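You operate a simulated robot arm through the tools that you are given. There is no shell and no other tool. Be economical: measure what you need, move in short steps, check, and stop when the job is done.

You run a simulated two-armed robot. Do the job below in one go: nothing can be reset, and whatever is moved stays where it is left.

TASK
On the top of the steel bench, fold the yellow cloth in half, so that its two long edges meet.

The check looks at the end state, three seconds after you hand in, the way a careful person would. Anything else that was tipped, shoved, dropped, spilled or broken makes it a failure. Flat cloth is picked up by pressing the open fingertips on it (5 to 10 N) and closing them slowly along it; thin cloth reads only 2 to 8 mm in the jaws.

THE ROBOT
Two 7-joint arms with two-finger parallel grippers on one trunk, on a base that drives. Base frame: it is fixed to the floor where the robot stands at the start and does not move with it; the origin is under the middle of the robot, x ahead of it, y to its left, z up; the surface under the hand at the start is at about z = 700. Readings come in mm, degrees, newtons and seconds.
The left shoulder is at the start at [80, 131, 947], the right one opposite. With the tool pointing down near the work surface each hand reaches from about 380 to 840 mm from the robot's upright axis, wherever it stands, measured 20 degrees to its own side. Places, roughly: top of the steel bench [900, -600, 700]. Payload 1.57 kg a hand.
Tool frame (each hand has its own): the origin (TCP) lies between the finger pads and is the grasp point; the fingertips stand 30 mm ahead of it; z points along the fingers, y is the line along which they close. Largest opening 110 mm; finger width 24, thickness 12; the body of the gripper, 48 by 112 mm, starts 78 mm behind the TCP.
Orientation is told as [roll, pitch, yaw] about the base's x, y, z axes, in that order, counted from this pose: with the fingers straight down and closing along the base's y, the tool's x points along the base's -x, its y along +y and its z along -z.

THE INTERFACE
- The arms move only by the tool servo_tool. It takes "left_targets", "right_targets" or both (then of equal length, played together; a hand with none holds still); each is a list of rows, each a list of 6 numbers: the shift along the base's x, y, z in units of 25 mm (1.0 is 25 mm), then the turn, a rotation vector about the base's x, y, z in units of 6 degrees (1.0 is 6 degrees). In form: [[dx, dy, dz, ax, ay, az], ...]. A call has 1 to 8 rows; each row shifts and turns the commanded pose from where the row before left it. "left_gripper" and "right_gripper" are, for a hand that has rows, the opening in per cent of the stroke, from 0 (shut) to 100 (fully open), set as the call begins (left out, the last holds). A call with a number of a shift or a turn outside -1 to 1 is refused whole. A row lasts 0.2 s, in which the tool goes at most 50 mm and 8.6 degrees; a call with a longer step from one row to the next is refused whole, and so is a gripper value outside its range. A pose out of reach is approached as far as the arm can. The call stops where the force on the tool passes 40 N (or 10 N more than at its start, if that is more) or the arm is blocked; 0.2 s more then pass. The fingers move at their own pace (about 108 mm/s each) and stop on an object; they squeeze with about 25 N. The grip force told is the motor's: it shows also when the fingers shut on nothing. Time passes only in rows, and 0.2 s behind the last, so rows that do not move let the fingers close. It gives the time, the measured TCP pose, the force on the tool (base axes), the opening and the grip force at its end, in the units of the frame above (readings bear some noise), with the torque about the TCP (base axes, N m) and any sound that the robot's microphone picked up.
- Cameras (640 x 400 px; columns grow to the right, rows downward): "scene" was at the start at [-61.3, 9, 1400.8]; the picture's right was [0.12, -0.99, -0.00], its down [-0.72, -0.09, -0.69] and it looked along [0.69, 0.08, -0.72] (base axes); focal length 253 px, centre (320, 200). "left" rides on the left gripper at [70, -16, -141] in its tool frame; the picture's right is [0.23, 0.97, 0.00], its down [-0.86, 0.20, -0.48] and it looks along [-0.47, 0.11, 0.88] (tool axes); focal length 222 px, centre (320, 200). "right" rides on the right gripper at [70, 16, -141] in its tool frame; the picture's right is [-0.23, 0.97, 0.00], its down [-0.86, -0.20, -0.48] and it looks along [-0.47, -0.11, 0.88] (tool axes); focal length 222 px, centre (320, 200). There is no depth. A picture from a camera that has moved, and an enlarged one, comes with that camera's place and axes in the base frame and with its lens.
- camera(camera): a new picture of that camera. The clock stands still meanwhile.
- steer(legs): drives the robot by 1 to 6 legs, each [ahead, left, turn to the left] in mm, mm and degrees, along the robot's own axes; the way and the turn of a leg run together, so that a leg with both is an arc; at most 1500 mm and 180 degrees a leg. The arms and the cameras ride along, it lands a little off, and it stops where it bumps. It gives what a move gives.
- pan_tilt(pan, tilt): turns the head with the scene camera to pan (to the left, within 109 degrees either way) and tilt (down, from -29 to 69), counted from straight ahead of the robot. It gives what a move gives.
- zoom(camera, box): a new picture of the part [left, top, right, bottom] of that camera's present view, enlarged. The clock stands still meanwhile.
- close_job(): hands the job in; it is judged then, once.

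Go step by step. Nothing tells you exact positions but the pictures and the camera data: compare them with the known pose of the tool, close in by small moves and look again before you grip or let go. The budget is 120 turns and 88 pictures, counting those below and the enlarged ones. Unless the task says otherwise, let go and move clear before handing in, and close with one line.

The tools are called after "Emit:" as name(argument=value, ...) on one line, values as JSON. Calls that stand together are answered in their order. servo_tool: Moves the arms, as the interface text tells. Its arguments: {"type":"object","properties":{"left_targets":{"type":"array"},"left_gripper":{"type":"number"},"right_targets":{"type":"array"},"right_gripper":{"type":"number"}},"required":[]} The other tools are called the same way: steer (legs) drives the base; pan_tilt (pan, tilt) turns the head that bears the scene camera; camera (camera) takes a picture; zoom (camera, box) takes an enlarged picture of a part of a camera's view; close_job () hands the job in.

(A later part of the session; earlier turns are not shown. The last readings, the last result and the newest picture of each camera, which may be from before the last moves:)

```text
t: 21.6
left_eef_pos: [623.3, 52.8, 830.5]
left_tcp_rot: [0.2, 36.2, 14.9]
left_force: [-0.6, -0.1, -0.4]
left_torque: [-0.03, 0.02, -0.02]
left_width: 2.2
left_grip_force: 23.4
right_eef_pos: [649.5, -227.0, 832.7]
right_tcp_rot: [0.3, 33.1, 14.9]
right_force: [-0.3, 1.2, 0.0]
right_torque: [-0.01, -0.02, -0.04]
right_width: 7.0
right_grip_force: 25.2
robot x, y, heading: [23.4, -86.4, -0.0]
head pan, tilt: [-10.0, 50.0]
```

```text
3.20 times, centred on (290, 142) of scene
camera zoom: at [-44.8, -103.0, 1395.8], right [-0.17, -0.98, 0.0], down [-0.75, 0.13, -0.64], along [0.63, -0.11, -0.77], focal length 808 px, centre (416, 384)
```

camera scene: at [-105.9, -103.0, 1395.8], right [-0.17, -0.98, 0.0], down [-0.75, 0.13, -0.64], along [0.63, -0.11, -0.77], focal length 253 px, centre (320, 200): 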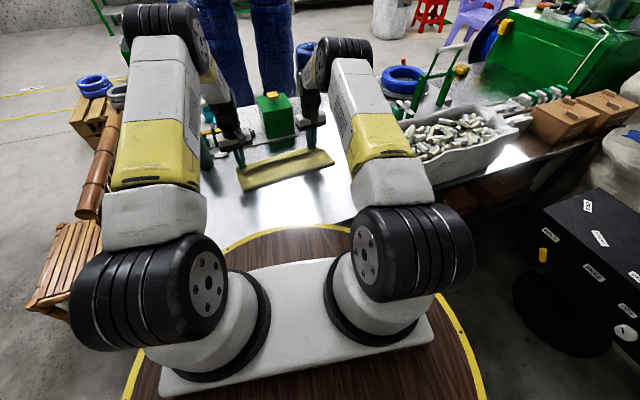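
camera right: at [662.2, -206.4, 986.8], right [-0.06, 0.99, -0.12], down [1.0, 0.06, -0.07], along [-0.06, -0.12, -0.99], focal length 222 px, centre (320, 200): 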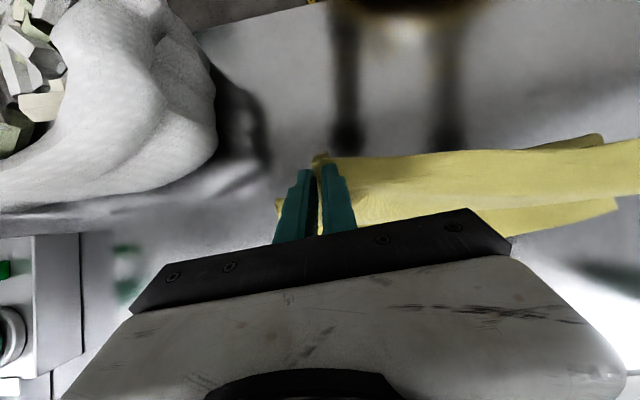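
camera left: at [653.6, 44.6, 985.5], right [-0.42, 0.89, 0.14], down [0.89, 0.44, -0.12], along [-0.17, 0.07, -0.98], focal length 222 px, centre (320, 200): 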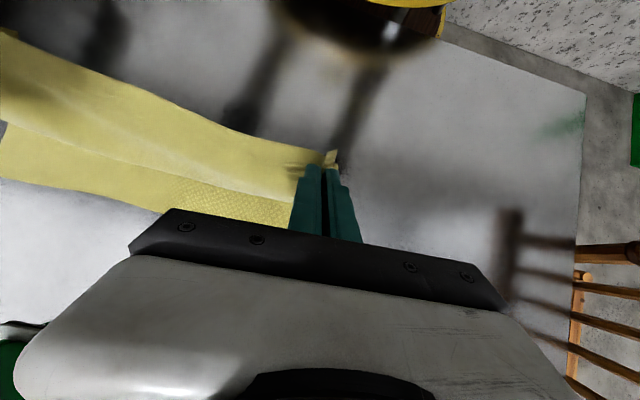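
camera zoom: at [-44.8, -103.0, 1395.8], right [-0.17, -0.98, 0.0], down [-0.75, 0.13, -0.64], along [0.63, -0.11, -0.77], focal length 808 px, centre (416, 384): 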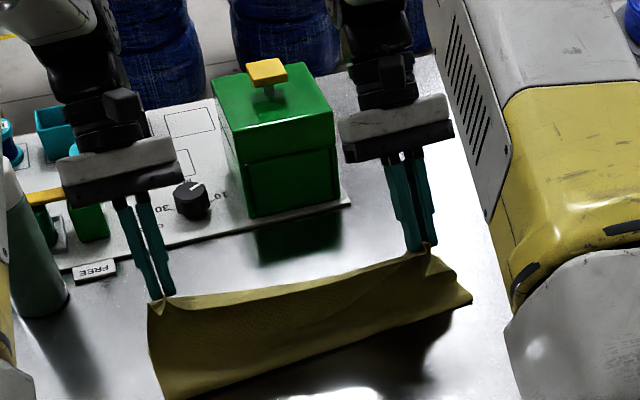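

The right hand's command was clipped, so it is about 43 mm behind the left. I'll bring it forward to match and check the bottom half.

Emit:
servo_tool(right_targets=[[0.6, 0.03, 0, 0, 0, 0], [0.6, 0.03, 0, 0, 0, 0], [0.5, 0.03, 0, 0, 0.5, 0]])

Emit:
camera(camera="left")

Emit:
camera(camera="right")

Emit:
zoom(camera="scene", box=[190, 90, 390, 215])

```text
t: 22.4
left_eef_pos: [624.1, 53.9, 830.2]
left_tcp_rot: [0.3, 36.1, 14.9]
left_force: [-1.0, 0.9, -0.5]
left_torque: [0.02, -0.01, -0.01]
left_width: 2.1
left_grip_force: 24.1
right_eef_pos: [692.3, -224.1, 831.0]
right_tcp_rot: [1.3, 36.0, 15.5]
right_force: [-0.8, 0.2, 0.3]
right_torque: [-0.02, -0.05, 0.02]
right_width: 6.8
right_grip_force: 24.9
robot x, y, heading: [17.1, -86.4, 0.1]
head pan, tilt: [-10.0, 50.0]
```

```text
53 pictures are left
camera left: at [654.3, 44.1, 985.7], right [-0.43, 0.89, 0.14], down [0.89, 0.44, -0.12], along [-0.16, 0.07, -0.98], focal length 222 px, centre (320, 200)
```

left: 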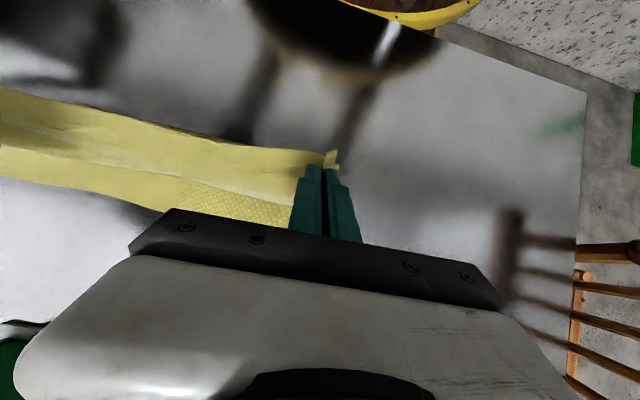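

```text
52 pictures are left
camera right: at [713.3, -204.4, 985.9], right [-0.07, 0.99, -0.12], down [0.99, 0.06, -0.12], along [-0.11, -0.12, -0.99], focal length 222 px, centre (320, 200)
```

right: 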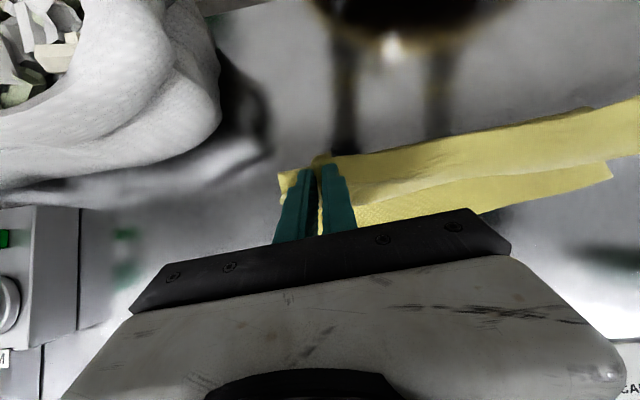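

```text
3.20 times, centred on (290, 152) of scene
camera zoom: at [-45.1, -103.0, 1395.8], right [-0.17, -0.98, 0.0], down [-0.75, 0.13, -0.64], along [0.63, -0.11, -0.77], focal length 808 px, centre (416, 352)
```

zoom: 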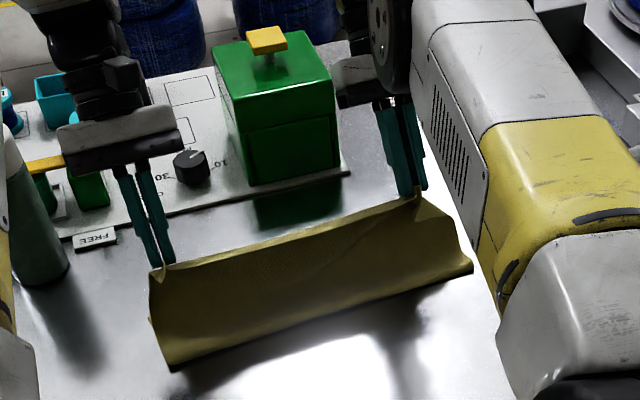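

The right hand's back in step. The crease sits a bit past the midline because the cloth was held taut, so I'll go back and lower first to let it roll back, then come forward on a slacker arc.

Emit:
servo_tool(left_targets=[[-0.7, -0.17, -0.24, 0, 0, 0], [-0.7, -0.17, -0.24, 0, 0, 0], [0, 0, 0, 0, 0, 0], [0.7, 0.17, -0.4, 0, 0, 0], [0.7, 0.17, -0.4, 0, 0, 0], [0.97, 0.24, -0.9, 0, 0, 0], [0.58, 0.14, -0.9, 0, 0, 0]], right_targets=[[-0.7, -0.17, -0.24, 0, 0, 0], [-0.7, -0.17, -0.24, 0, 0, 0], [0, 0, 0, 0, 0, 0], [0.7, 0.17, -0.4, 0, 0, 0], [0.7, 0.17, -0.4, 0, 0, 0], [0.97, 0.24, -0.9, 0, 0, 0], [0.58, 0.14, -0.9, 0, 0, 0]])

Emit:
camera(camera="left")

Emit:
camera(camera="right")

Emit:
zoom(camera="scene", box=[190, 90, 390, 215])

```text
t: 24.0
left_eef_pos: [663.3, 61.5, 752.3]
left_tcp_rot: [0.3, 36.1, 14.9]
left_force: [-0.1, -0.2, 0.7]
left_torque: [0.02, -0.04, 0.02]
left_width: 2.3
left_grip_force: 24.1
right_eef_pos: [690.3, -217.6, 763.5]
right_tcp_rot: [1.1, 36.1, 15.4]
right_force: [0.2, -0.2, 0.0]
right_torque: [0.03, -0.01, 0.02]
right_width: 6.9
right_grip_force: 24.6
right hand out of reach, approached as far as the arm can: row 6, 7
robot x, y, heading: [20.5, -90.1, 0.3]
head pan, tilt: [-10.0, 50.0]
```

```text
50 pictures are left
camera left: at [693.9, 53.2, 909.1], right [-0.42, 0.89, 0.14], down [0.89, 0.44, -0.12], along [-0.16, 0.07, -0.98], focal length 222 px, centre (320, 200)
```

left: 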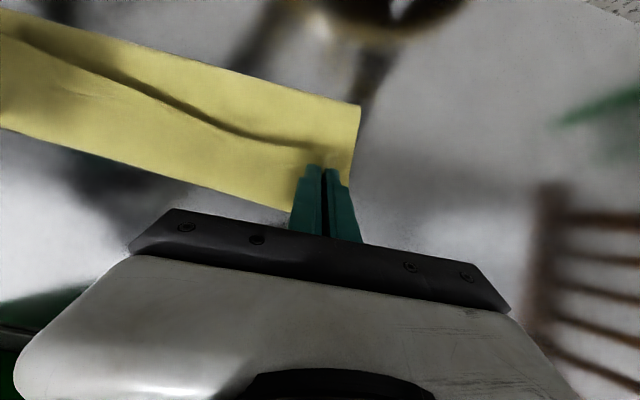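

```text
49 pictures are left
camera right: at [711.5, -197.3, 917.7], right [-0.07, 0.99, -0.12], down [0.99, 0.06, -0.12], along [-0.11, -0.12, -0.99], focal length 222 px, centre (320, 200)
```

right: 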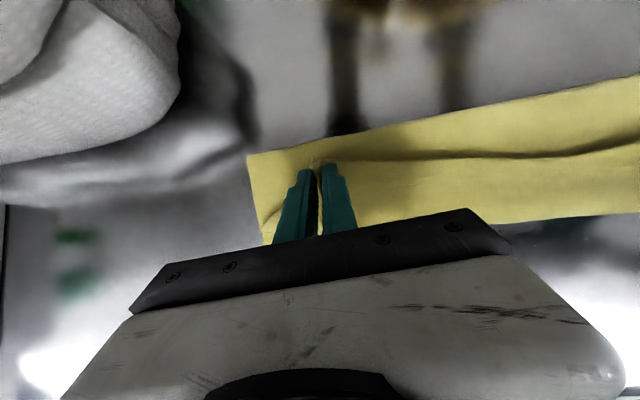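

```text
3.20 times, centred on (290, 152) of scene
camera zoom: at [-45.1, -103.0, 1395.8], right [-0.17, -0.98, 0.0], down [-0.75, 0.13, -0.64], along [0.63, -0.11, -0.77], focal length 808 px, centre (416, 352)
```

zoom: 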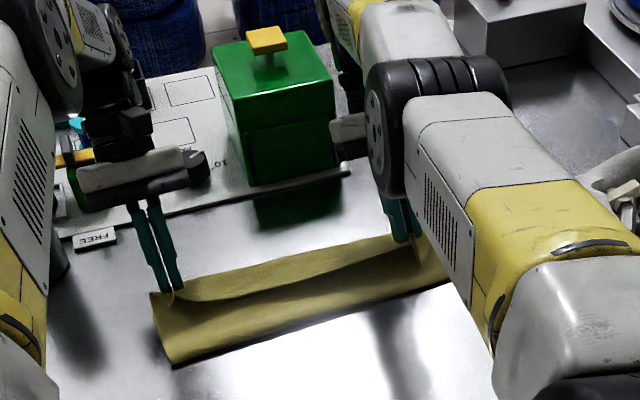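

The right hand is again at its limit with this tilt. Before deciding how to finish, I'll zoom in to see exactly how the layers lie at each grip.

Emit:
zoom(camera="left", box=[180, 80, 420, 230])

Emit:
zoom(camera="right", box=[230, 110, 470, 260])

Emit:
zoom(camera="scene", box=[230, 140, 340, 209])

```text
2.67 times, centred on (300, 155) of left
camera zoom: at [693.9, 53.2, 909.1], right [-0.42, 0.89, 0.14], down [0.89, 0.44, -0.12], along [-0.16, 0.07, -0.98], focal length 592 px, centre (373, 320)
```

zoom: 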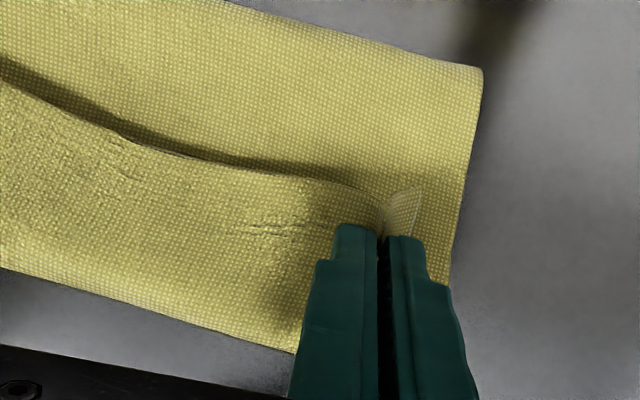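

```text
2.67 times, centred on (350, 185) of right
camera zoom: at [711.5, -197.3, 917.7], right [-0.07, 0.99, -0.12], down [0.99, 0.06, -0.12], along [-0.11, -0.12, -0.99], focal length 592 px, centre (240, 240)
```

zoom: 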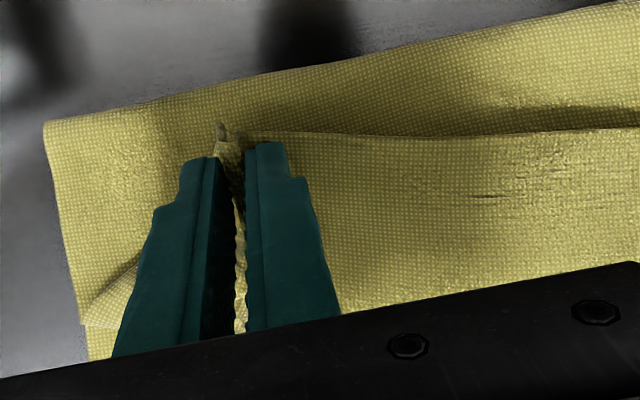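

```text
5.80 times, centred on (285, 174) of scene
camera zoom: at [-45.1, -103.0, 1395.8], right [-0.17, -0.98, 0.0], down [-0.75, 0.13, -0.64], along [0.63, -0.11, -0.77], focal length 1464 px, centre (523, 348)
```

zoom: 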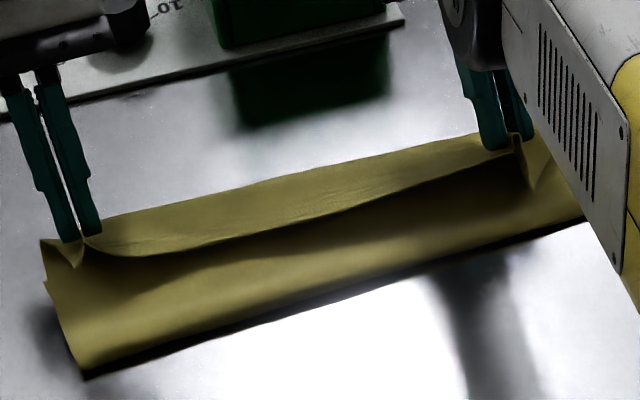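

The near edge (the line) and a roughly 40 mm strip are curled back over on top. I'll reduce the tilt to about 20° so the right hand can reach, bring both grips to the far edge, and check alignment before letting go.

Emit:
servo_tool(left_targets=[[0.08, 0.04, 0.1, 0.22, -0.86, 0], [0.08, 0.04, 0, 0.22, -0.86, 0], [0.08, 0.04, 0, 0.22, -0.86, 0], [0, 0, -0.15, 0, 0, 0], [0, 0, -0.15, 0, 0, 0]], right_targets=[[0.2, 0.02, 0.1, 0.22, -0.86, 0], [0.3, 0.03, 0, 0.22, -0.86, 0], [0.5, 0.06, 0, 0.22, -0.86, 0], [0.5, 0.06, -0.3, 0, 0, 0], [0.46, 0.06, -0.4, 0, 0, 0]])

Emit:
camera(camera="left")

Emit:
camera(camera="right")

Emit:
zoom(camera="scene", box=[210, 120, 370, 220])

```text
t: 25.2
left_eef_pos: [667.0, 66.2, 747.4]
left_tcp_rot: [0.1, 20.1, 14.7]
left_force: [-0.2, -0.5, -0.3]
left_torque: [0.02, -0.02, 0.03]
left_width: 2.3
left_grip_force: 23.7
right_eef_pos: [739.8, -210.6, 747.9]
right_tcp_rot: [1.0, 20.0, 15.3]
right_force: [0.3, 0.2, 0.7]
right_torque: [-0.02, -0.06, 0.0]
right_width: 6.9
right_grip_force: 25.1
robot x, y, heading: [21.7, -86.3, -0.1]
head pan, tilt: [-10.0, 50.0]
```

```text
44 pictures are left
camera left: at [656.5, 45.8, 905.0], right [-0.45, 0.89, 0.08], down [0.88, 0.44, 0.16], along [0.1, 0.14, -0.98], focal length 222 px, centre (320, 200)
```

left: 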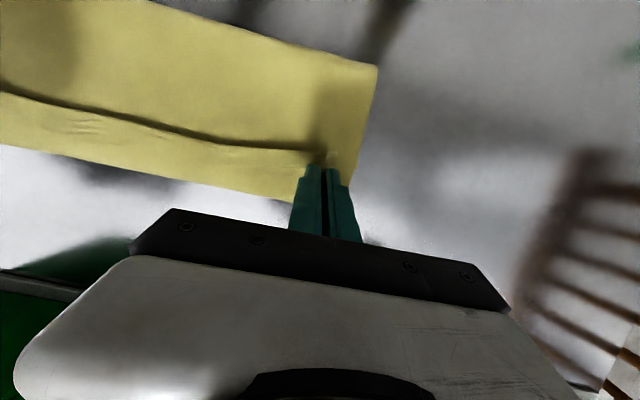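

```text
43 pictures are left
camera right: at [718.3, -201.9, 903.8], right [-0.04, 1.0, -0.06], down [0.99, 0.05, 0.15], along [0.16, -0.06, -0.99], focal length 222 px, centre (320, 200)
```

right: 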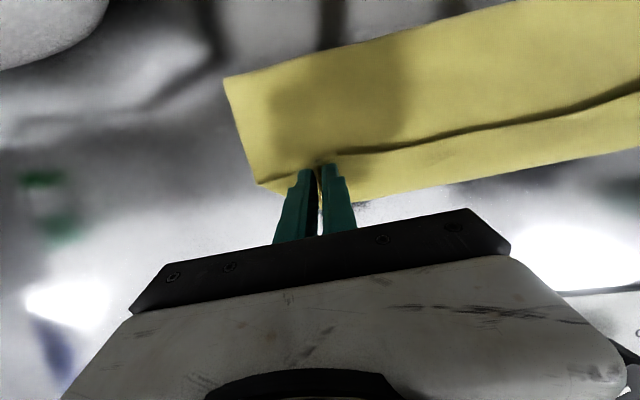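

```text
4.00 times, centred on (290, 170) of scene
camera zoom: at [-45.0, -103.0, 1395.8], right [-0.17, -0.98, 0.0], down [-0.75, 0.13, -0.64], along [0.63, -0.11, -0.77], focal length 1010 px, centre (440, 320)
```

zoom: 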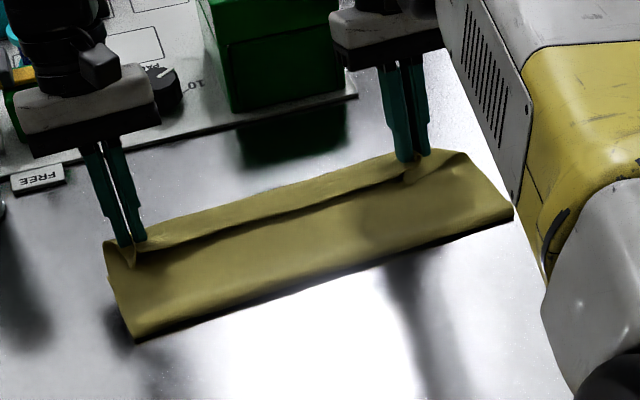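

I'll now open the fingers gently and withdraw up and outward to see how the strip settles.

Emit:
servo_tool(left_targets=[[0, 0, 0, 0, 0, 0], [0.05, 0.01, 0.15, 0, 0, 0], [0.13, 0.03, 0.4, 0, 0, 0], [0.25, 0.06, 0.8, 0, 0, 0], [0.25, 0.06, 0.9, 0, 0, 0], [0, 0, 1, 0, 0, 0]], right_targets=[[0, 0, 0, 0, 0, 0], [0.05, 0.01, 0.15, 0, 0, 0], [0.13, 0.03, 0.4, 0, 0, 0], [0.25, 0.06, 0.8, 0, 0, 0], [0.25, 0.06, 0.9, 0, 0, 0], [0, 0, 1, 0, 0, 0]], left_gripper=15, right_gripper=15)

Emit:
camera(camera="left")

Emit:
camera(camera="right")

Emit:
zoom(camera="scene", box=[210, 120, 370, 220])

```text
t: 26.6
left_eef_pos: [687.0, 69.5, 829.2]
left_tcp_rot: [0.2, 20.1, 14.9]
left_force: [-0.2, 0.1, -0.7]
left_torque: [0.06, 0.03, -0.02]
left_width: 16.4
left_grip_force: 0.1
right_eef_pos: [757.0, -206.6, 829.8]
right_tcp_rot: [1.0, 20.2, 15.3]
right_force: [0.6, -0.6, 0.0]
right_torque: [-0.04, 0.06, 0.01]
right_width: 16.5
right_grip_force: 0.0
robot x, y, heading: [20.0, -91.8, 0.2]
head pan, tilt: [-10.0, 50.0]
```

```text
41 pictures are left
camera left: at [673.9, 49.6, 986.7], right [-0.45, 0.89, 0.08], down [0.88, 0.44, 0.16], along [0.1, 0.14, -0.98], focal length 222 px, centre (320, 200)
```

left: 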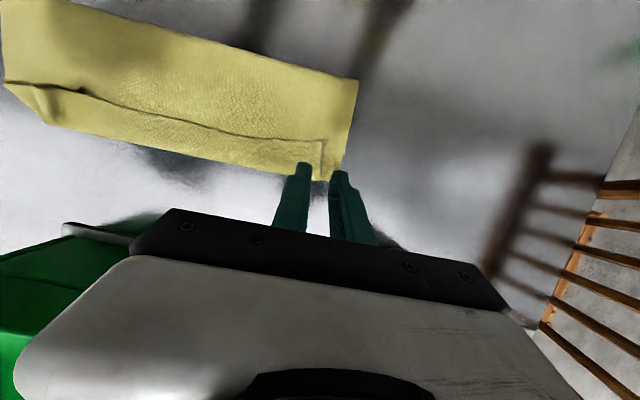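

```text
40 pictures are left
camera right: at [736.4, -197.3, 985.1], right [-0.05, 1.0, -0.06], down [0.99, 0.06, 0.15], along [0.16, -0.06, -0.99], focal length 222 px, centre (320, 200)
```

right: 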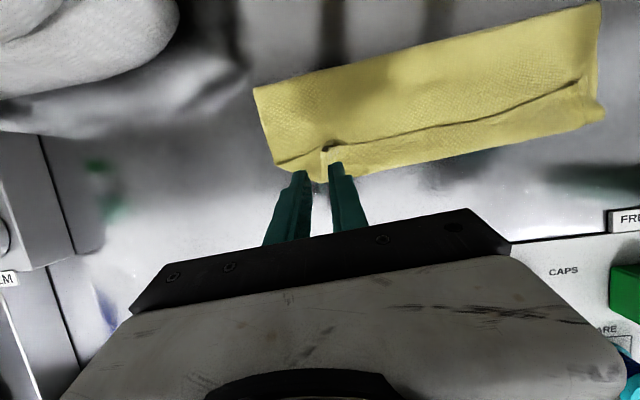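

```text
4.00 times, centred on (290, 170) of scene
camera zoom: at [-44.5, -103.0, 1395.8], right [-0.17, -0.98, 0.0], down [-0.75, 0.13, -0.64], along [0.63, -0.11, -0.77], focal length 1010 px, centre (440, 320)
```

zoom: 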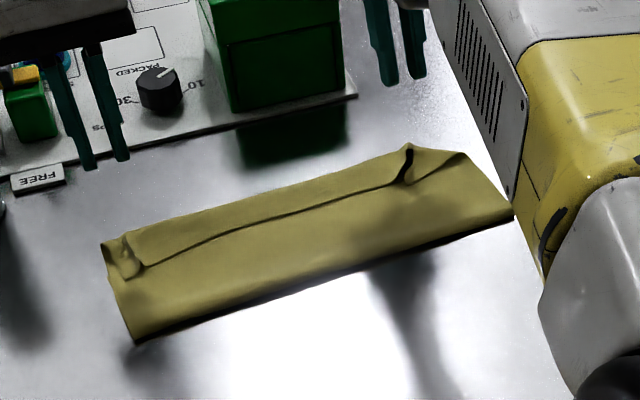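

The strip is lying back as a flap about 30 mm wide. I'll raise the hands for a clear look before flipping it out.

Emit:
servo_tool(left_targets=[[-1, 0, 0.8, 0.22, -0.86, 0], [-1, 0, 0.8, 0.22, -0.86, 0], [-1, 0, 0.8, 0.22, -0.86, 0], [-1, 0.5, 0, 0.05, -0.5, 0], [-1, 0.5, 0, 0, 0, 0]], right_targets=[[-1, 0, 0.8, 0.22, -0.86, 0], [-1, 0, 0.8, 0.22, -0.86, 0], [-1, 0, 0.8, 0.22, -0.86, 0], [-1, 0, 0, 0.05, -0.5, 0], [-1, 0, 0, 0, 0, 0]])

Emit:
camera(camera="left")

Emit:
camera(camera="right")

```text
t: 27.8
left_eef_pos: [560.4, 95.6, 889.8]
left_tcp_rot: [-0.6, 1.2, 14.8]
left_force: [-0.2, -0.6, -0.7]
left_torque: [0.01, 0.03, 0.04]
left_width: 16.5
left_grip_force: 0.0
right_eef_pos: [632.0, -207.5, 890.2]
right_tcp_rot: [0.1, 0.9, 15.2]
right_force: [0.0, 0.4, -0.7]
right_torque: [0.01, 0.02, 0.0]
right_width: 16.4
right_grip_force: 0.0
robot x, y, heading: [19.2, -87.3, 0.1]
head pan, tilt: [-10.0, 50.0]
```

```text
38 pictures are left
camera left: at [499.5, 63.4, 1031.8], right [-0.47, 0.88, 0.0], down [0.78, 0.42, 0.46], along [0.41, 0.21, -0.89], focal length 222 px, centre (320, 200)
```

left: 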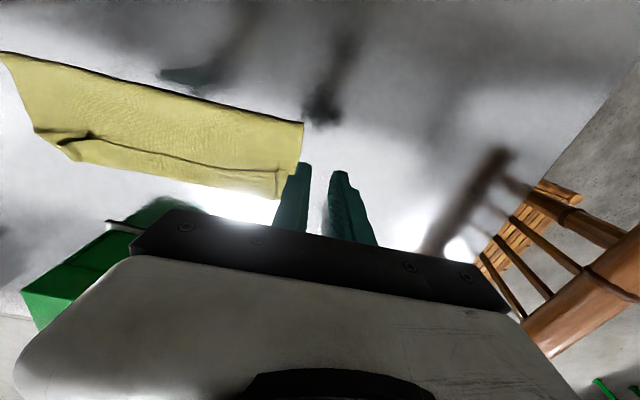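

```text
37 pictures are left
camera right: at [561.4, -209.2, 1031.8], right [-0.04, 1.0, 0.0], down [0.89, 0.03, 0.46], along [0.46, 0.02, -0.89], focal length 222 px, centre (320, 200)
```

right: 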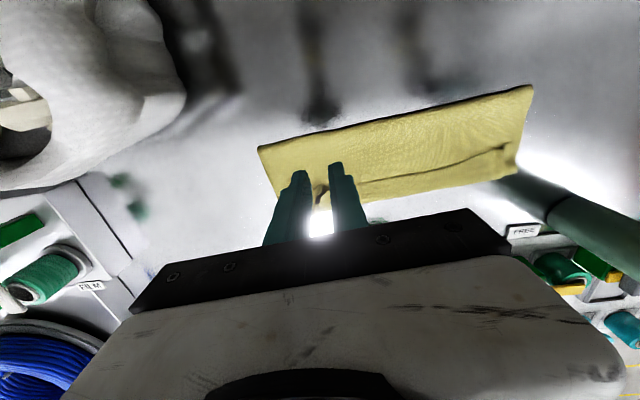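

Emit:
zoom(camera="scene", box=[226, 135, 354, 215])

Emit:
zoom(camera="left", box=[0, 30, 320, 230])

```text
5.00 times, centred on (290, 175) of scene
camera zoom: at [-44.5, -103.1, 1395.8], right [-0.17, -0.98, 0.0], down [-0.75, 0.13, -0.64], along [0.63, -0.11, -0.77], focal length 1263 px, centre (470, 325)
```

zoom: 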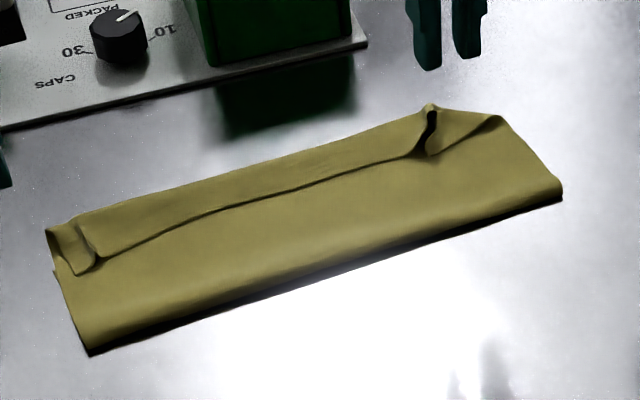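

```text
2.00 times, centred on (160, 130) of left
camera zoom: at [499.5, 63.4, 1031.8], right [-0.47, 0.88, 0.0], down [0.78, 0.42, 0.46], along [0.41, 0.21, -0.89], focal length 444 px, centre (640, 340)
```

zoom: 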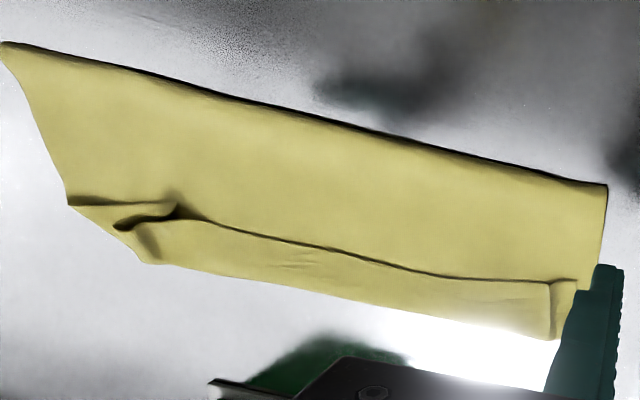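

The cloth now has an S: the top layer runs slightly past the far edge and a 40 mm flap lies back on it. Dragging the flap outward under light fingertip pressure should unroll it, so I'll open the fingers and hover over its edge.

Emit:
servo_tool(left_targets=[[0.72, -0.62, -0.6, 0, 0, 0], [0.72, -0.62, -0.8, 0, 0, 0], [0.72, -0.62, -0.9, 0, 0, 0], [0.72, -0.62, -0.9, 0, 0, 0], [0.72, -0.62, -0.9, 0, 0, 0], [0.72, -0.62, -0.9, 0, -0.2, 0]], right_targets=[[0.56, 0.33, -0.6, 0, 0, 0], [0.56, 0.33, -0.8, 0, 0, 0], [0.56, 0.33, -0.9, 0, 0, 0], [0.56, 0.33, -0.9, 0, 0, 0], [0.56, 0.33, -0.9, 0, 0, 0], [0.56, 0.33, -0.9, 0, -0.15, 0]], left_gripper=64, right_gripper=64)

Emit:
camera(camera="left")

Emit:
camera(camera="right")

```text
t: 29.2
left_eef_pos: [668.1, 1.6, 763.4]
left_tcp_rot: [-0.8, -0.2, 14.8]
left_force: [-0.5, 0.5, 0.2]
left_torque: [0.0, -0.03, 0.04]
left_width: 70.4
left_grip_force: 0.1
right_eef_pos: [714.9, -156.8, 766.8]
right_tcp_rot: [-0.1, 0.1, 15.3]
right_force: [0.0, 0.3, 0.3]
right_torque: [0.06, -0.02, -0.02]
right_width: 70.6
right_grip_force: 0.0
robot x, y, heading: [22.4, -89.9, -0.4]
head pan, tilt: [-10.0, 50.0]
```

```text
34 pictures are left
camera left: at [604.8, -30.0, 905.9], right [-0.47, 0.88, -0.01], down [0.77, 0.42, 0.48], along [0.43, 0.21, -0.88], focal length 222 px, centre (320, 200)
```

left: 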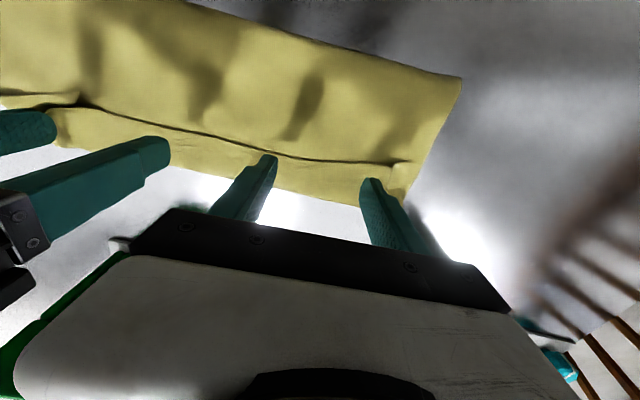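

```text
33 pictures are left
camera right: at [643.4, -159.1, 906.2], right [-0.04, 1.0, 0.0], down [0.88, 0.03, 0.48], along [0.48, 0.02, -0.88], focal length 222 px, centre (320, 200)
```

right: 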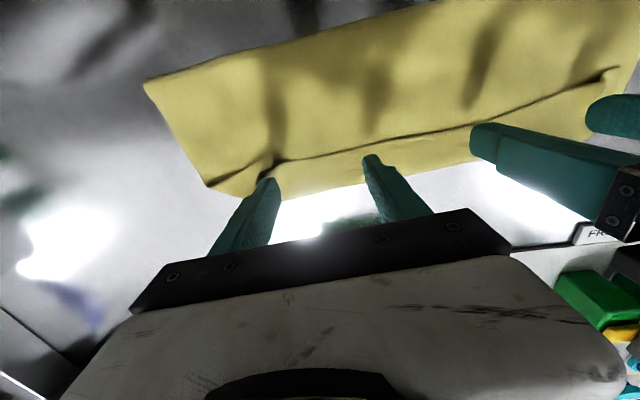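

The flap edge is a few mm further out than I thought, so I'll shift 8 mm outward and lower to just above contact.

Emit:
servo_tool(left_targets=[[0.31, 0.08, -0.2, 0, 0, 0], [0, 0, -0.7, 0, 0, 0], [0, 0, -0.08, 0, 0, 0], [0, 0, -0.06, 0, 0, 0]], right_targets=[[0.31, 0.08, -0.2, 0, 0, 0], [0, 0, -0.8, 0, 0, 0], [0, 0, -0.08, 0, 0, 0], [0, 0, -0.08, 0, 0, 0]])

```text
t: 30.2
left_eef_pos: [675.8, 4.9, 737.2]
left_tcp_rot: [-0.8, 0.1, 14.8]
left_force: [-0.2, 0.0, -0.5]
left_torque: [0.0, 0.0, -0.02]
left_width: 70.4
left_grip_force: 0.1
right_eef_pos: [724.4, -156.1, 736.1]
right_tcp_rot: [0.0, 0.2, 15.1]
right_force: [-0.5, -1.2, 0.7]
right_torque: [0.0, 0.02, -0.04]
right_width: 70.4
right_grip_force: 0.0
robot x, y, heading: [23.8, -90.8, -0.2]
head pan, tilt: [-10.0, 50.0]
```

Emit:
servo_tool(left_targets=[[0, 0, -0.06, 0, 0, 0], [0, 0, -0.04, 0, 0, 0], [0, 0, 0, 0, 0, 0]], right_targets=[[0, 0, -0.06, 0, 0, 0], [0, 0, -0.02, 0, 0, 0], [0, 0, 0, 0, 0, 0]])

```text
t: 31.0
left_eef_pos: [677.2, 4.0, 734.5]
left_tcp_rot: [-0.9, -0.1, 14.8]
left_force: [-0.1, -0.4, -0.4]
left_torque: [-0.01, -0.01, 0.02]
left_width: 70.4
left_grip_force: 0.0
right_eef_pos: [723.3, -156.5, 733.5]
right_tcp_rot: [-0.1, 0.2, 15.2]
right_force: [0.6, 0.0, 0.4]
right_torque: [0.02, 0.01, 0.01]
right_width: 70.8
right_grip_force: 0.1
robot x, y, heading: [19.6, -85.7, 0.0]
head pan, tilt: [-10.0, 50.0]
```

No contact yet, so I'll keep going down in 1 mm steps.

Emit:
servo_tool(left_targets=[[0, 0, -0.04, 0, 0, 0], [0, 0, -0.03, 0, 0, 0], [0, 0, 0, 0, 0, 0]], right_targets=[[0, 0, -0.04, 0, 0, 0], [0, 0, 0, 0, 0, 0], [0, 0, 0, 0, 0, 0]])

```text
t: 31.8
left_eef_pos: [677.4, 4.1, 734.5]
left_tcp_rot: [-0.8, 0.1, 14.8]
left_force: [-0.1, 0.3, 1.4]
left_torque: [0.06, 0.06, -0.01]
left_width: 70.5
left_grip_force: 0.1
right_eef_pos: [723.5, -155.7, 733.8]
right_tcp_rot: [-0.2, 0.2, 15.1]
right_force: [-0.6, -0.5, 1.4]
right_torque: [0.05, 0.04, -0.03]
right_width: 70.5
right_grip_force: 0.6
robot x, y, heading: [17.7, -89.3, -0.3]
head pan, tilt: [-10.0, 50.0]
```

Light contact now. I'll press slightly more and drag the flap outward 40 mm.

Emit:
servo_tool(left_targets=[[0, 0, -0.025, 0, 0, 0], [0.2, 0.05, 0, 0, 0, 0], [0.27, 0.07, 0, 0, 0, 0], [0.27, 0.07, 0, 0, 0, 0], [0.27, 0.07, 0, 0, 0, 0], [0.27, 0.07, 0, 0, 0, 0], [0.27, 0.07, 0, 0, 0, 0]], right_targets=[[0, 0, -0.025, 0, 0, 0], [0.2, 0.05, 0, 0, 0, 0], [0.27, 0.07, 0, 0, 0, 0], [0.27, 0.07, 0, 0, 0, 0], [0.27, 0.07, 0, 0, 0, 0], [0.27, 0.07, 0, 0, 0, 0], [0.27, 0.07, 0, 0, 0, 0]])

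Emit:
zoom(camera="scene", box=[226, 125, 354, 205])

Emit:
camera(camera="left")

```text
t: 33.4
left_eef_pos: [714.9, 14.2, 733.7]
left_tcp_rot: [-0.7, -0.1, 14.8]
left_force: [-0.8, -0.9, 4.8]
left_torque: [0.16, 0.09, 0.05]
left_width: 70.3
left_grip_force: 0.1
right_eef_pos: [762.0, -146.4, 733.3]
right_tcp_rot: [0.0, 0.2, 15.2]
right_force: [-0.9, -0.4, 4.8]
right_torque: [0.14, 0.06, -0.02]
right_width: 70.3
right_grip_force: 0.0
robot x, y, heading: [20.1, -88.9, 0.1]
head pan, tilt: [-10.0, 50.0]
```

```text
5.00 times, centred on (290, 165) of scene
camera zoom: at [-45.2, -103.1, 1395.8], right [-0.17, -0.98, 0.0], down [-0.75, 0.13, -0.64], along [0.63, -0.11, -0.77], focal length 1263 px, centre (470, 375)
```

zoom: 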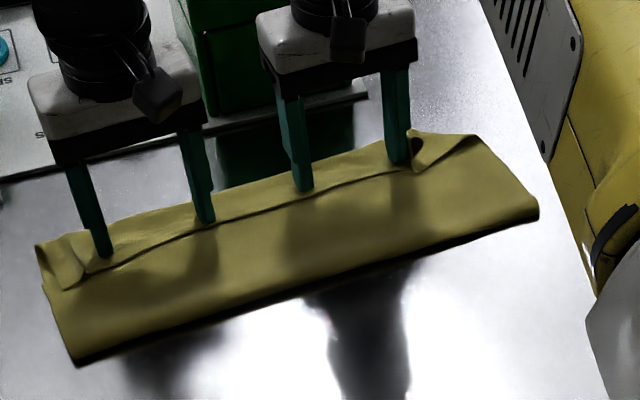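

```text
31 pictures are left
camera left: at [651.6, -17.1, 875.4], right [-0.47, 0.88, -0.01], down [0.77, 0.42, 0.48], along [0.43, 0.21, -0.88], focal length 222 px, centre (320, 200)
```

left: 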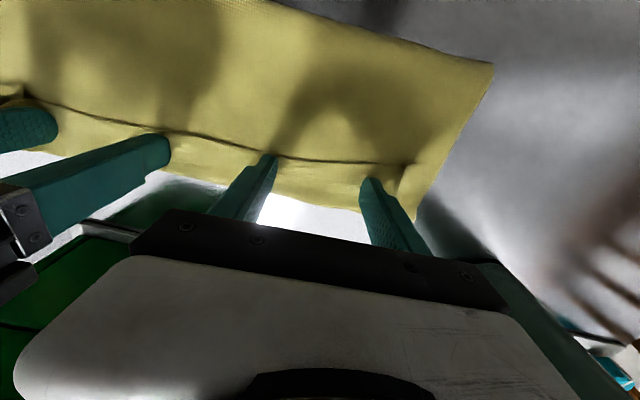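

The whole cloth slid on the slick steel, so dragging doesn't unroll it. A better plan is to re-grip the near edge at the ridges left by the first pinch, lift the cloth so it hangs, and lay it with the far half first toward me. The gripped edge then lands on top the right way up, so I'll go look at the two ridges.

Emit:
servo_tool(left_targets=[[0, 0, 0.5, 0, 0, 0], [0, 0, 0.9, 0, 0, 0], [-0.4, 0.8, 0.6, 0, 0, 0], [-0.4, 0.8, 0.24, 0, 0, 0], [0, 0.72, 0, 0, 0, 0]], right_targets=[[0, 0, 0.5, 0, 0, 0], [0, 0, 0.9, 0, 0, 0], [0.08, -0.8, 0.6, 0, 0, 0], [0.08, -0.8, 0.28, 0, 0, 0], [0, -0.72, 0, 0, 0, 0]])

Emit:
zoom(camera="left", box=[200, 60, 440, 210])

Emit:
zoom(camera="right", box=[200, 60, 440, 210])

Emit:
zoom(camera="scene", box=[226, 130, 354, 210])

```text
t: 34.6
left_eef_pos: [695.8, 72.6, 789.8]
left_tcp_rot: [-0.7, 0.0, 14.7]
left_force: [0.4, 0.3, 0.5]
left_torque: [0.01, 0.01, -0.03]
left_width: 70.5
left_grip_force: 0.1
right_eef_pos: [766.7, -202.6, 789.6]
right_tcp_rot: [-0.1, 0.2, 15.3]
right_force: [-0.7, -0.6, 0.1]
right_torque: [0.01, 0.0, 0.01]
right_width: 70.2
right_grip_force: 0.0
robot x, y, heading: [18.2, -89.1, 0.1]
head pan, tilt: [-10.0, 50.0]
```

```text
2.67 times, centred on (320, 135) of left
camera zoom: at [631.6, 40.8, 931.4], right [-0.47, 0.88, -0.01], down [0.77, 0.42, 0.48], along [0.43, 0.21, -0.88], focal length 592 px, centre (320, 373)
```

zoom: 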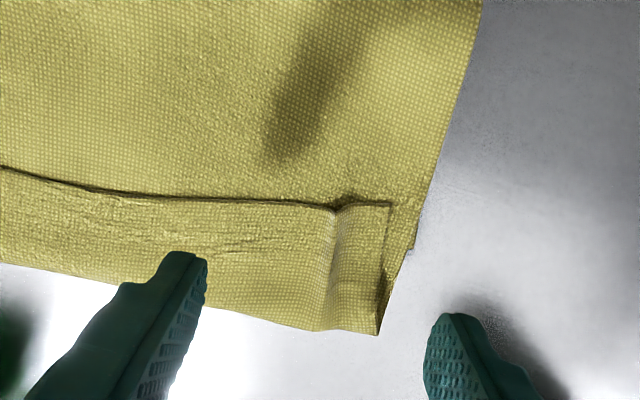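

```text
2.67 times, centred on (320, 135) of right
camera zoom: at [694.4, -204.9, 930.0], right [-0.04, 1.0, 0.0], down [0.88, 0.03, 0.48], along [0.48, 0.02, -0.88], focal length 592 px, centre (320, 373)
```

zoom: 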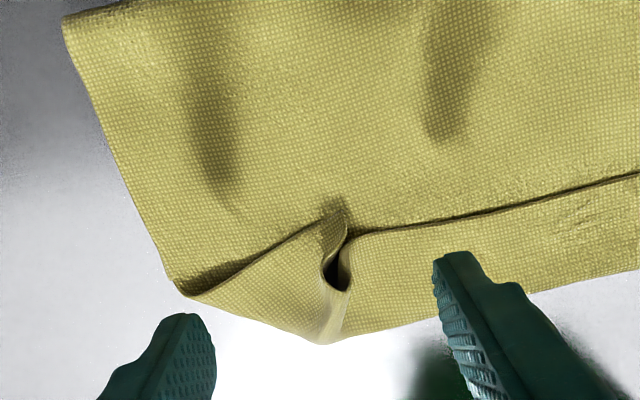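

```text
5.00 times, centred on (290, 170) of scene
camera zoom: at [-44.8, -103.0, 1395.8], right [-0.17, -0.98, 0.0], down [-0.75, 0.13, -0.64], along [0.63, -0.11, -0.77], focal length 1263 px, centre (470, 350)
```

zoom: 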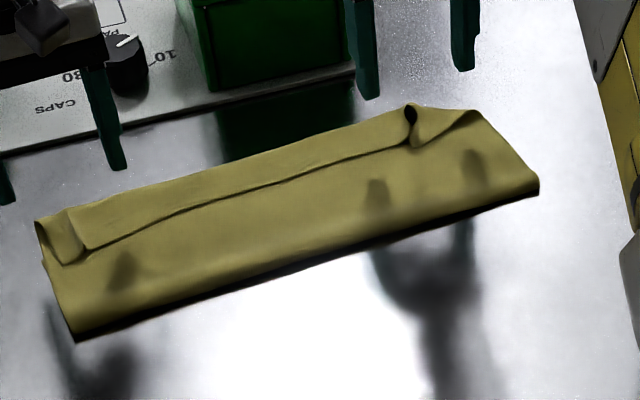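

Both ridges are visible: the right one is clear near (765,-195) and the left is weaker near (684,73). I'll straddle each with narrow fingers just above the lower layers.

Emit:
servo_tool(left_targets=[[-0.47, 0.02, 0, 0, 0, 0], [0, 0, -0.8, 0, 0, 0], [0, 0, -0.8, 0, 0, 0], [0, 0, -0.5, 0, 0, 0], [0, 0, -0.08, 0, 0, 0]], right_targets=[[0.05, 0.3, 0, 0, 0, 0], [0, 0, -0.8, 0, 0, 0], [0, 0, -0.8, 0, 0, 0], [0, 0, -0.5, 0, 0, 0], [0, 0, -0.04, 0, 0, 0]], left_gripper=27, right_gripper=32)

Emit:
zoom(camera="left", box=[200, 60, 440, 210])

Emit:
zoom(camera="right", box=[200, 60, 440, 210])

```text
t: 35.8
left_eef_pos: [683.4, 73.5, 735.3]
left_tcp_rot: [-0.8, 0.1, 14.8]
left_force: [0.3, -0.5, -0.1]
left_torque: [0.0, -0.03, 0.02]
left_width: 29.7
left_grip_force: 0.0
right_eef_pos: [768.5, -195.0, 735.8]
right_tcp_rot: [-0.2, 0.1, 15.2]
right_force: [-0.1, 0.1, 0.3]
right_torque: [0.02, 0.03, -0.01]
right_width: 35.1
right_grip_force: 0.1
robot x, y, heading: [20.7, -91.9, -0.2]
head pan, tilt: [-10.0, 50.0]
```

```text
2.67 times, centred on (320, 135) of left
camera zoom: at [619.9, 41.6, 876.6], right [-0.47, 0.88, -0.01], down [0.77, 0.42, 0.48], along [0.43, 0.21, -0.88], focal length 592 px, centre (320, 373)
```

zoom: 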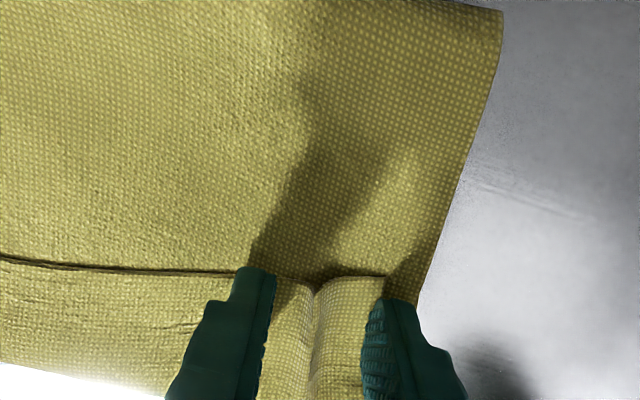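

```text
2.67 times, centred on (320, 135) of right
camera zoom: at [695.6, -197.9, 875.8], right [-0.04, 1.0, 0.0], down [0.88, 0.03, 0.48], along [0.48, 0.02, -0.88], focal length 592 px, centre (320, 373)
```

zoom: 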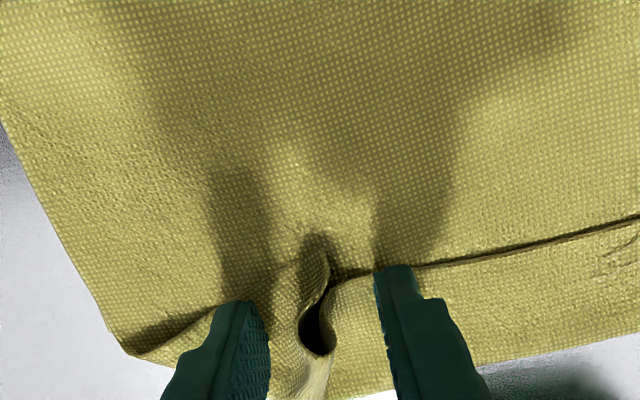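

Both hands straddle their targets. I'll close the right on its ridge without pressing, and give the left a light touch first.

Emit:
servo_tool(left_targets=[[0, 0, -0.04, 0, 0, 0], [0, 0, -0.03, 0, 0, 0], [0, 0, 0, 0, 0, 0]], right_targets=[[0, 0, -0.03, 0, 0, 0], [0, 0, 0, 0, 0, 0], [0, 0, 0, 0, 0, 0]], right_gripper=0)

```text
t: 36.6
left_eef_pos: [684.0, 74.2, 732.7]
left_tcp_rot: [-0.8, -0.2, 14.7]
left_force: [-0.9, -0.3, 6.1]
left_torque: [0.06, 0.04, 0.0]
left_width: 29.6
left_grip_force: 0.1
right_eef_pos: [768.0, -195.6, 734.2]
right_tcp_rot: [-0.1, 0.2, 15.3]
right_force: [0.8, 0.2, 1.9]
right_torque: [-0.01, -0.01, -0.01]
right_width: 2.8
right_grip_force: 24.0
robot x, y, heading: [21.1, -85.4, -0.3]
head pan, tilt: [-10.0, 50.0]
```

Emit:
servo_tool(left_targets=[[0, 0, 0.015, 0, 0, 0]], left_gripper=18)

Emit:
servo_tool(left_targets=[[0, 0, 0, 0, 0, 0]], left_gripper=9)

Emit:
servo_tool(left_targets=[[0, 0, 0, 0, 0, 0], [0, 0, 0, 0, 0, 0]], left_gripper=0)

Emit:
servo_tool(left_targets=[[0, 0, 0.5, 0, 0, 0], [0, 0, 0.7, 0, 0, 0]], right_targets=[[0, 0, 0.5, 0, 0, 0], [0, 0, 0.7, 0, 0, 0]])

Emit:
zoom(camera="scene", box=[226, 130, 354, 210])

Emit:
zoom(camera="left", box=[200, 60, 440, 210])

```text
t: 37.0
left_eef_pos: [683.5, 71.8, 733.5]
left_tcp_rot: [-0.9, -0.1, 14.8]
left_force: [1.2, -1.5, 3.2]
left_torque: [0.01, 0.03, -0.03]
left_width: 19.2
left_grip_force: 0.1
right_eef_pos: [769.2, -196.1, 734.7]
right_tcp_rot: [-0.1, 0.2, 15.2]
right_force: [0.4, 0.0, 3.8]
right_torque: [0.04, 0.0, 0.04]
right_width: 2.9
right_grip_force: 23.8
robot x, y, heading: [18.4, -89.2, -0.1]
head pan, tilt: [-10.0, 50.0]
```

```text
t: 37.4
left_eef_pos: [684.2, 73.6, 733.7]
left_tcp_rot: [-0.8, 0.0, 14.8]
left_force: [-0.4, -1.8, 4.8]
left_torque: [-0.01, -0.03, 0.0]
left_width: 10.2
left_grip_force: 0.3
right_eef_pos: [767.8, -195.7, 734.6]
right_tcp_rot: [-0.1, 0.2, 15.1]
right_force: [-0.4, -0.2, 2.6]
right_torque: [0.07, 0.04, 0.02]
right_width: 2.9
right_grip_force: 23.9
robot x, y, heading: [21.2, -89.3, -0.4]
head pan, tilt: [-10.0, 50.0]
```

```text
t: 38.0
left_eef_pos: [684.2, 71.7, 734.9]
left_tcp_rot: [-0.8, -0.1, 14.8]
left_force: [2.1, -3.5, 12.2]
left_torque: [-0.16, -0.08, -0.03]
left_width: 3.2
left_grip_force: 24.1
right_eef_pos: [768.4, -196.9, 734.1]
right_tcp_rot: [-0.2, 0.2, 15.1]
right_force: [-0.4, 2.0, 2.1]
right_torque: [0.07, 0.02, -0.03]
right_width: 2.6
right_grip_force: 24.0
robot x, y, heading: [18.2, -88.9, 0.1]
head pan, tilt: [-10.0, 50.0]
```

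```text
t: 38.6
left_eef_pos: [685.0, 72.5, 763.1]
left_tcp_rot: [-0.9, 0.1, 14.7]
left_force: [0.0, -3.6, 0.0]
left_torque: [-0.1, -0.04, 0.01]
left_width: 1.9
left_grip_force: 23.7
right_eef_pos: [767.3, -195.0, 765.2]
right_tcp_rot: [-0.1, 0.2, 15.2]
right_force: [-1.2, 3.6, -0.7]
right_torque: [0.1, 0.04, -0.04]
right_width: 2.9
right_grip_force: 24.9
robot x, y, heading: [20.8, -90.0, 0.1]
head pan, tilt: [-10.0, 50.0]
```

```text
5.00 times, centred on (290, 170) of scene
camera zoom: at [-44.5, -103.0, 1395.8], right [-0.17, -0.98, 0.0], down [-0.75, 0.13, -0.64], along [0.63, -0.11, -0.77], focal length 1263 px, centre (470, 350)
```

zoom: 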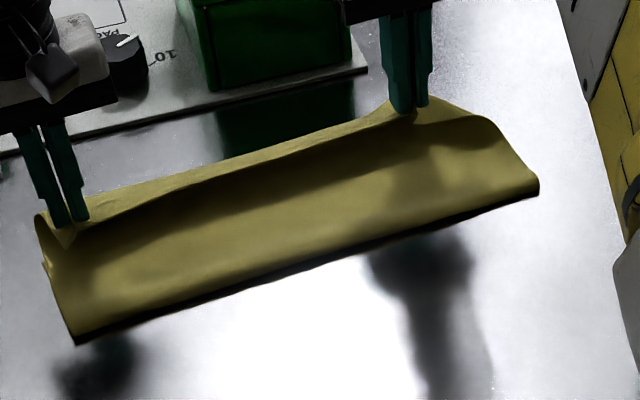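

```text
2.67 times, centred on (320, 135) of left
camera zoom: at [620.3, 41.0, 904.8], right [-0.47, 0.88, -0.01], down [0.78, 0.42, 0.47], along [0.43, 0.21, -0.88], focal length 592 px, centre (320, 373)
```

zoom: 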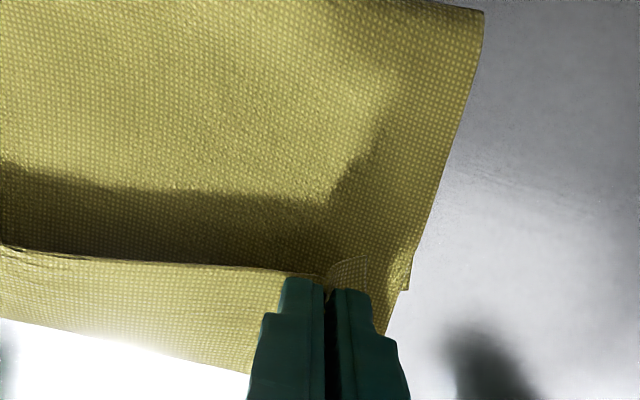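

The flap lifted as a single layer in both hands. Now I'll raise the edge and bring it back until the whole cloth hangs as a curtain.

Emit:
servo_tool(left_targets=[[-0.5, -0.22, 0.9, 0, 0, 0], [-0.7, -0.17, 0.9, 0, 0, 0], [-0.7, -0.17, 0.9, 0, 0, 0], [-0.7, -0.17, 0.9, 0, 0, 0], [-0.7, -0.17, 0.9, 0, 0, 0], [-0.7, -0.17, 0.9, 0, 0, 0], [-0.7, -0.17, 0.9, 0, 0, 0], [-0.7, -0.17, 0.9, 0, 0, 0]], right_targets=[[-0.55, -0.05, 0.9, 0, 0, 0], [-0.74, -0.17, 0.9, 0, 0, 0], [-0.74, -0.17, 0.9, 0, 0, 0], [-0.74, -0.17, 0.9, 0, 0, 0], [-0.74, -0.17, 0.9, 0, 0, 0], [-0.74, -0.17, 0.9, 0, 0, 0], [-0.74, -0.17, 0.9, 0, 0, 0], [-0.74, -0.17, 0.9, 0, 0, 0]])

Emit:
servo_tool(left_targets=[[-0.6, -0.15, 0.9, 0, 0, 0], [-0.6, -0.15, 0.9, 0, 0, 0], [-0.6, -0.15, 0.9, 0, 0, 0], [0, 0, 0.4, 0, 0, 0], [0, 0, 0, 0, 0, 0]], right_targets=[[-0.6, -0.15, 0.9, 0, 0, 0], [-0.6, -0.15, 0.9, 0, 0, 0], [-0.6, -0.15, 0.9, 0, 0, 0], [0, 0, 0.4, 0, 0, 0], [0, 0, 0, 0, 0, 0]])

Emit:
camera(camera="scene")

Emit:
camera(camera="left")

```text
t: 40.4
left_eef_pos: [549.1, 37.7, 942.9]
left_tcp_rot: [-0.8, 0.0, 14.8]
left_force: [1.5, -1.1, -0.1]
left_torque: [-0.07, 0.01, 0.0]
left_width: 2.1
left_grip_force: 23.2
right_eef_pos: [624.5, -226.4, 942.8]
right_tcp_rot: [-0.1, 0.2, 15.2]
right_force: [0.0, 1.7, -0.7]
right_torque: [0.05, 0.04, 0.03]
right_width: 2.8
right_grip_force: 24.0
robot x, y, heading: [20.3, -88.5, -0.2]
head pan, tilt: [-10.0, 50.0]
```

```text
t: 41.6
left_eef_pos: [501.7, 26.7, 1021.5]
left_tcp_rot: [-0.8, 0.0, 14.8]
left_force: [-0.1, -0.9, -0.1]
left_torque: [-0.04, -0.02, -0.02]
left_width: 1.9
left_grip_force: 23.6
right_eef_pos: [578.8, -237.6, 1022.5]
right_tcp_rot: [0.0, 0.2, 15.3]
right_force: [0.2, 1.0, -0.1]
right_torque: [0.01, 0.04, 0.02]
right_width: 2.9
right_grip_force: 24.2
robot x, y, heading: [19.9, -84.6, -0.2]
head pan, tilt: [-10.0, 50.0]
```

```text
23 pictures are left
camera scene: at [-44.9, -103.0, 1395.8], right [-0.17, -0.98, 0.0], down [-0.75, 0.13, -0.64], along [0.63, -0.11, -0.77], focal length 253 px, centre (320, 200)
```

scene: 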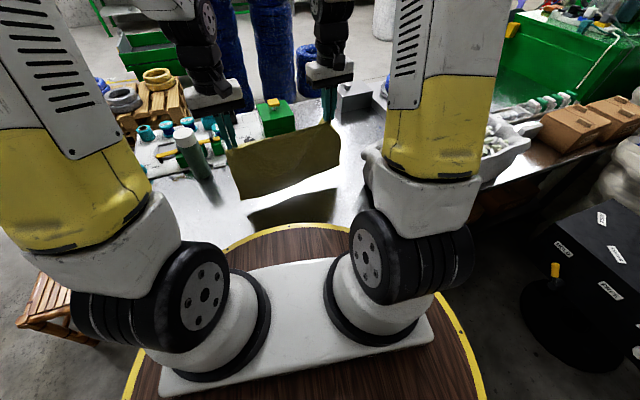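

```text
22 pictures are left
camera left: at [439.1, -5.5, 1163.3], right [-0.47, 0.88, -0.01], down [0.77, 0.42, 0.48], along [0.43, 0.21, -0.88], focal length 222 px, centre (320, 200)
```

left: 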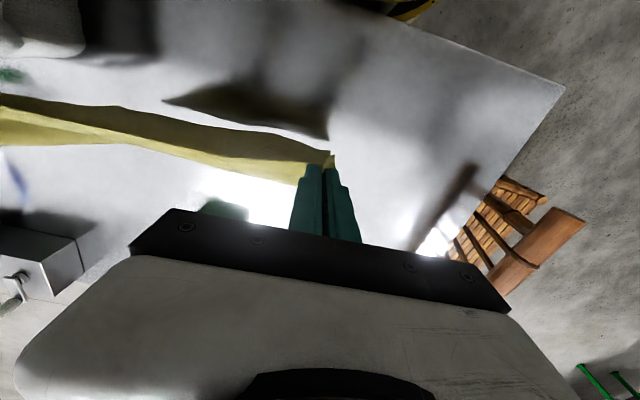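

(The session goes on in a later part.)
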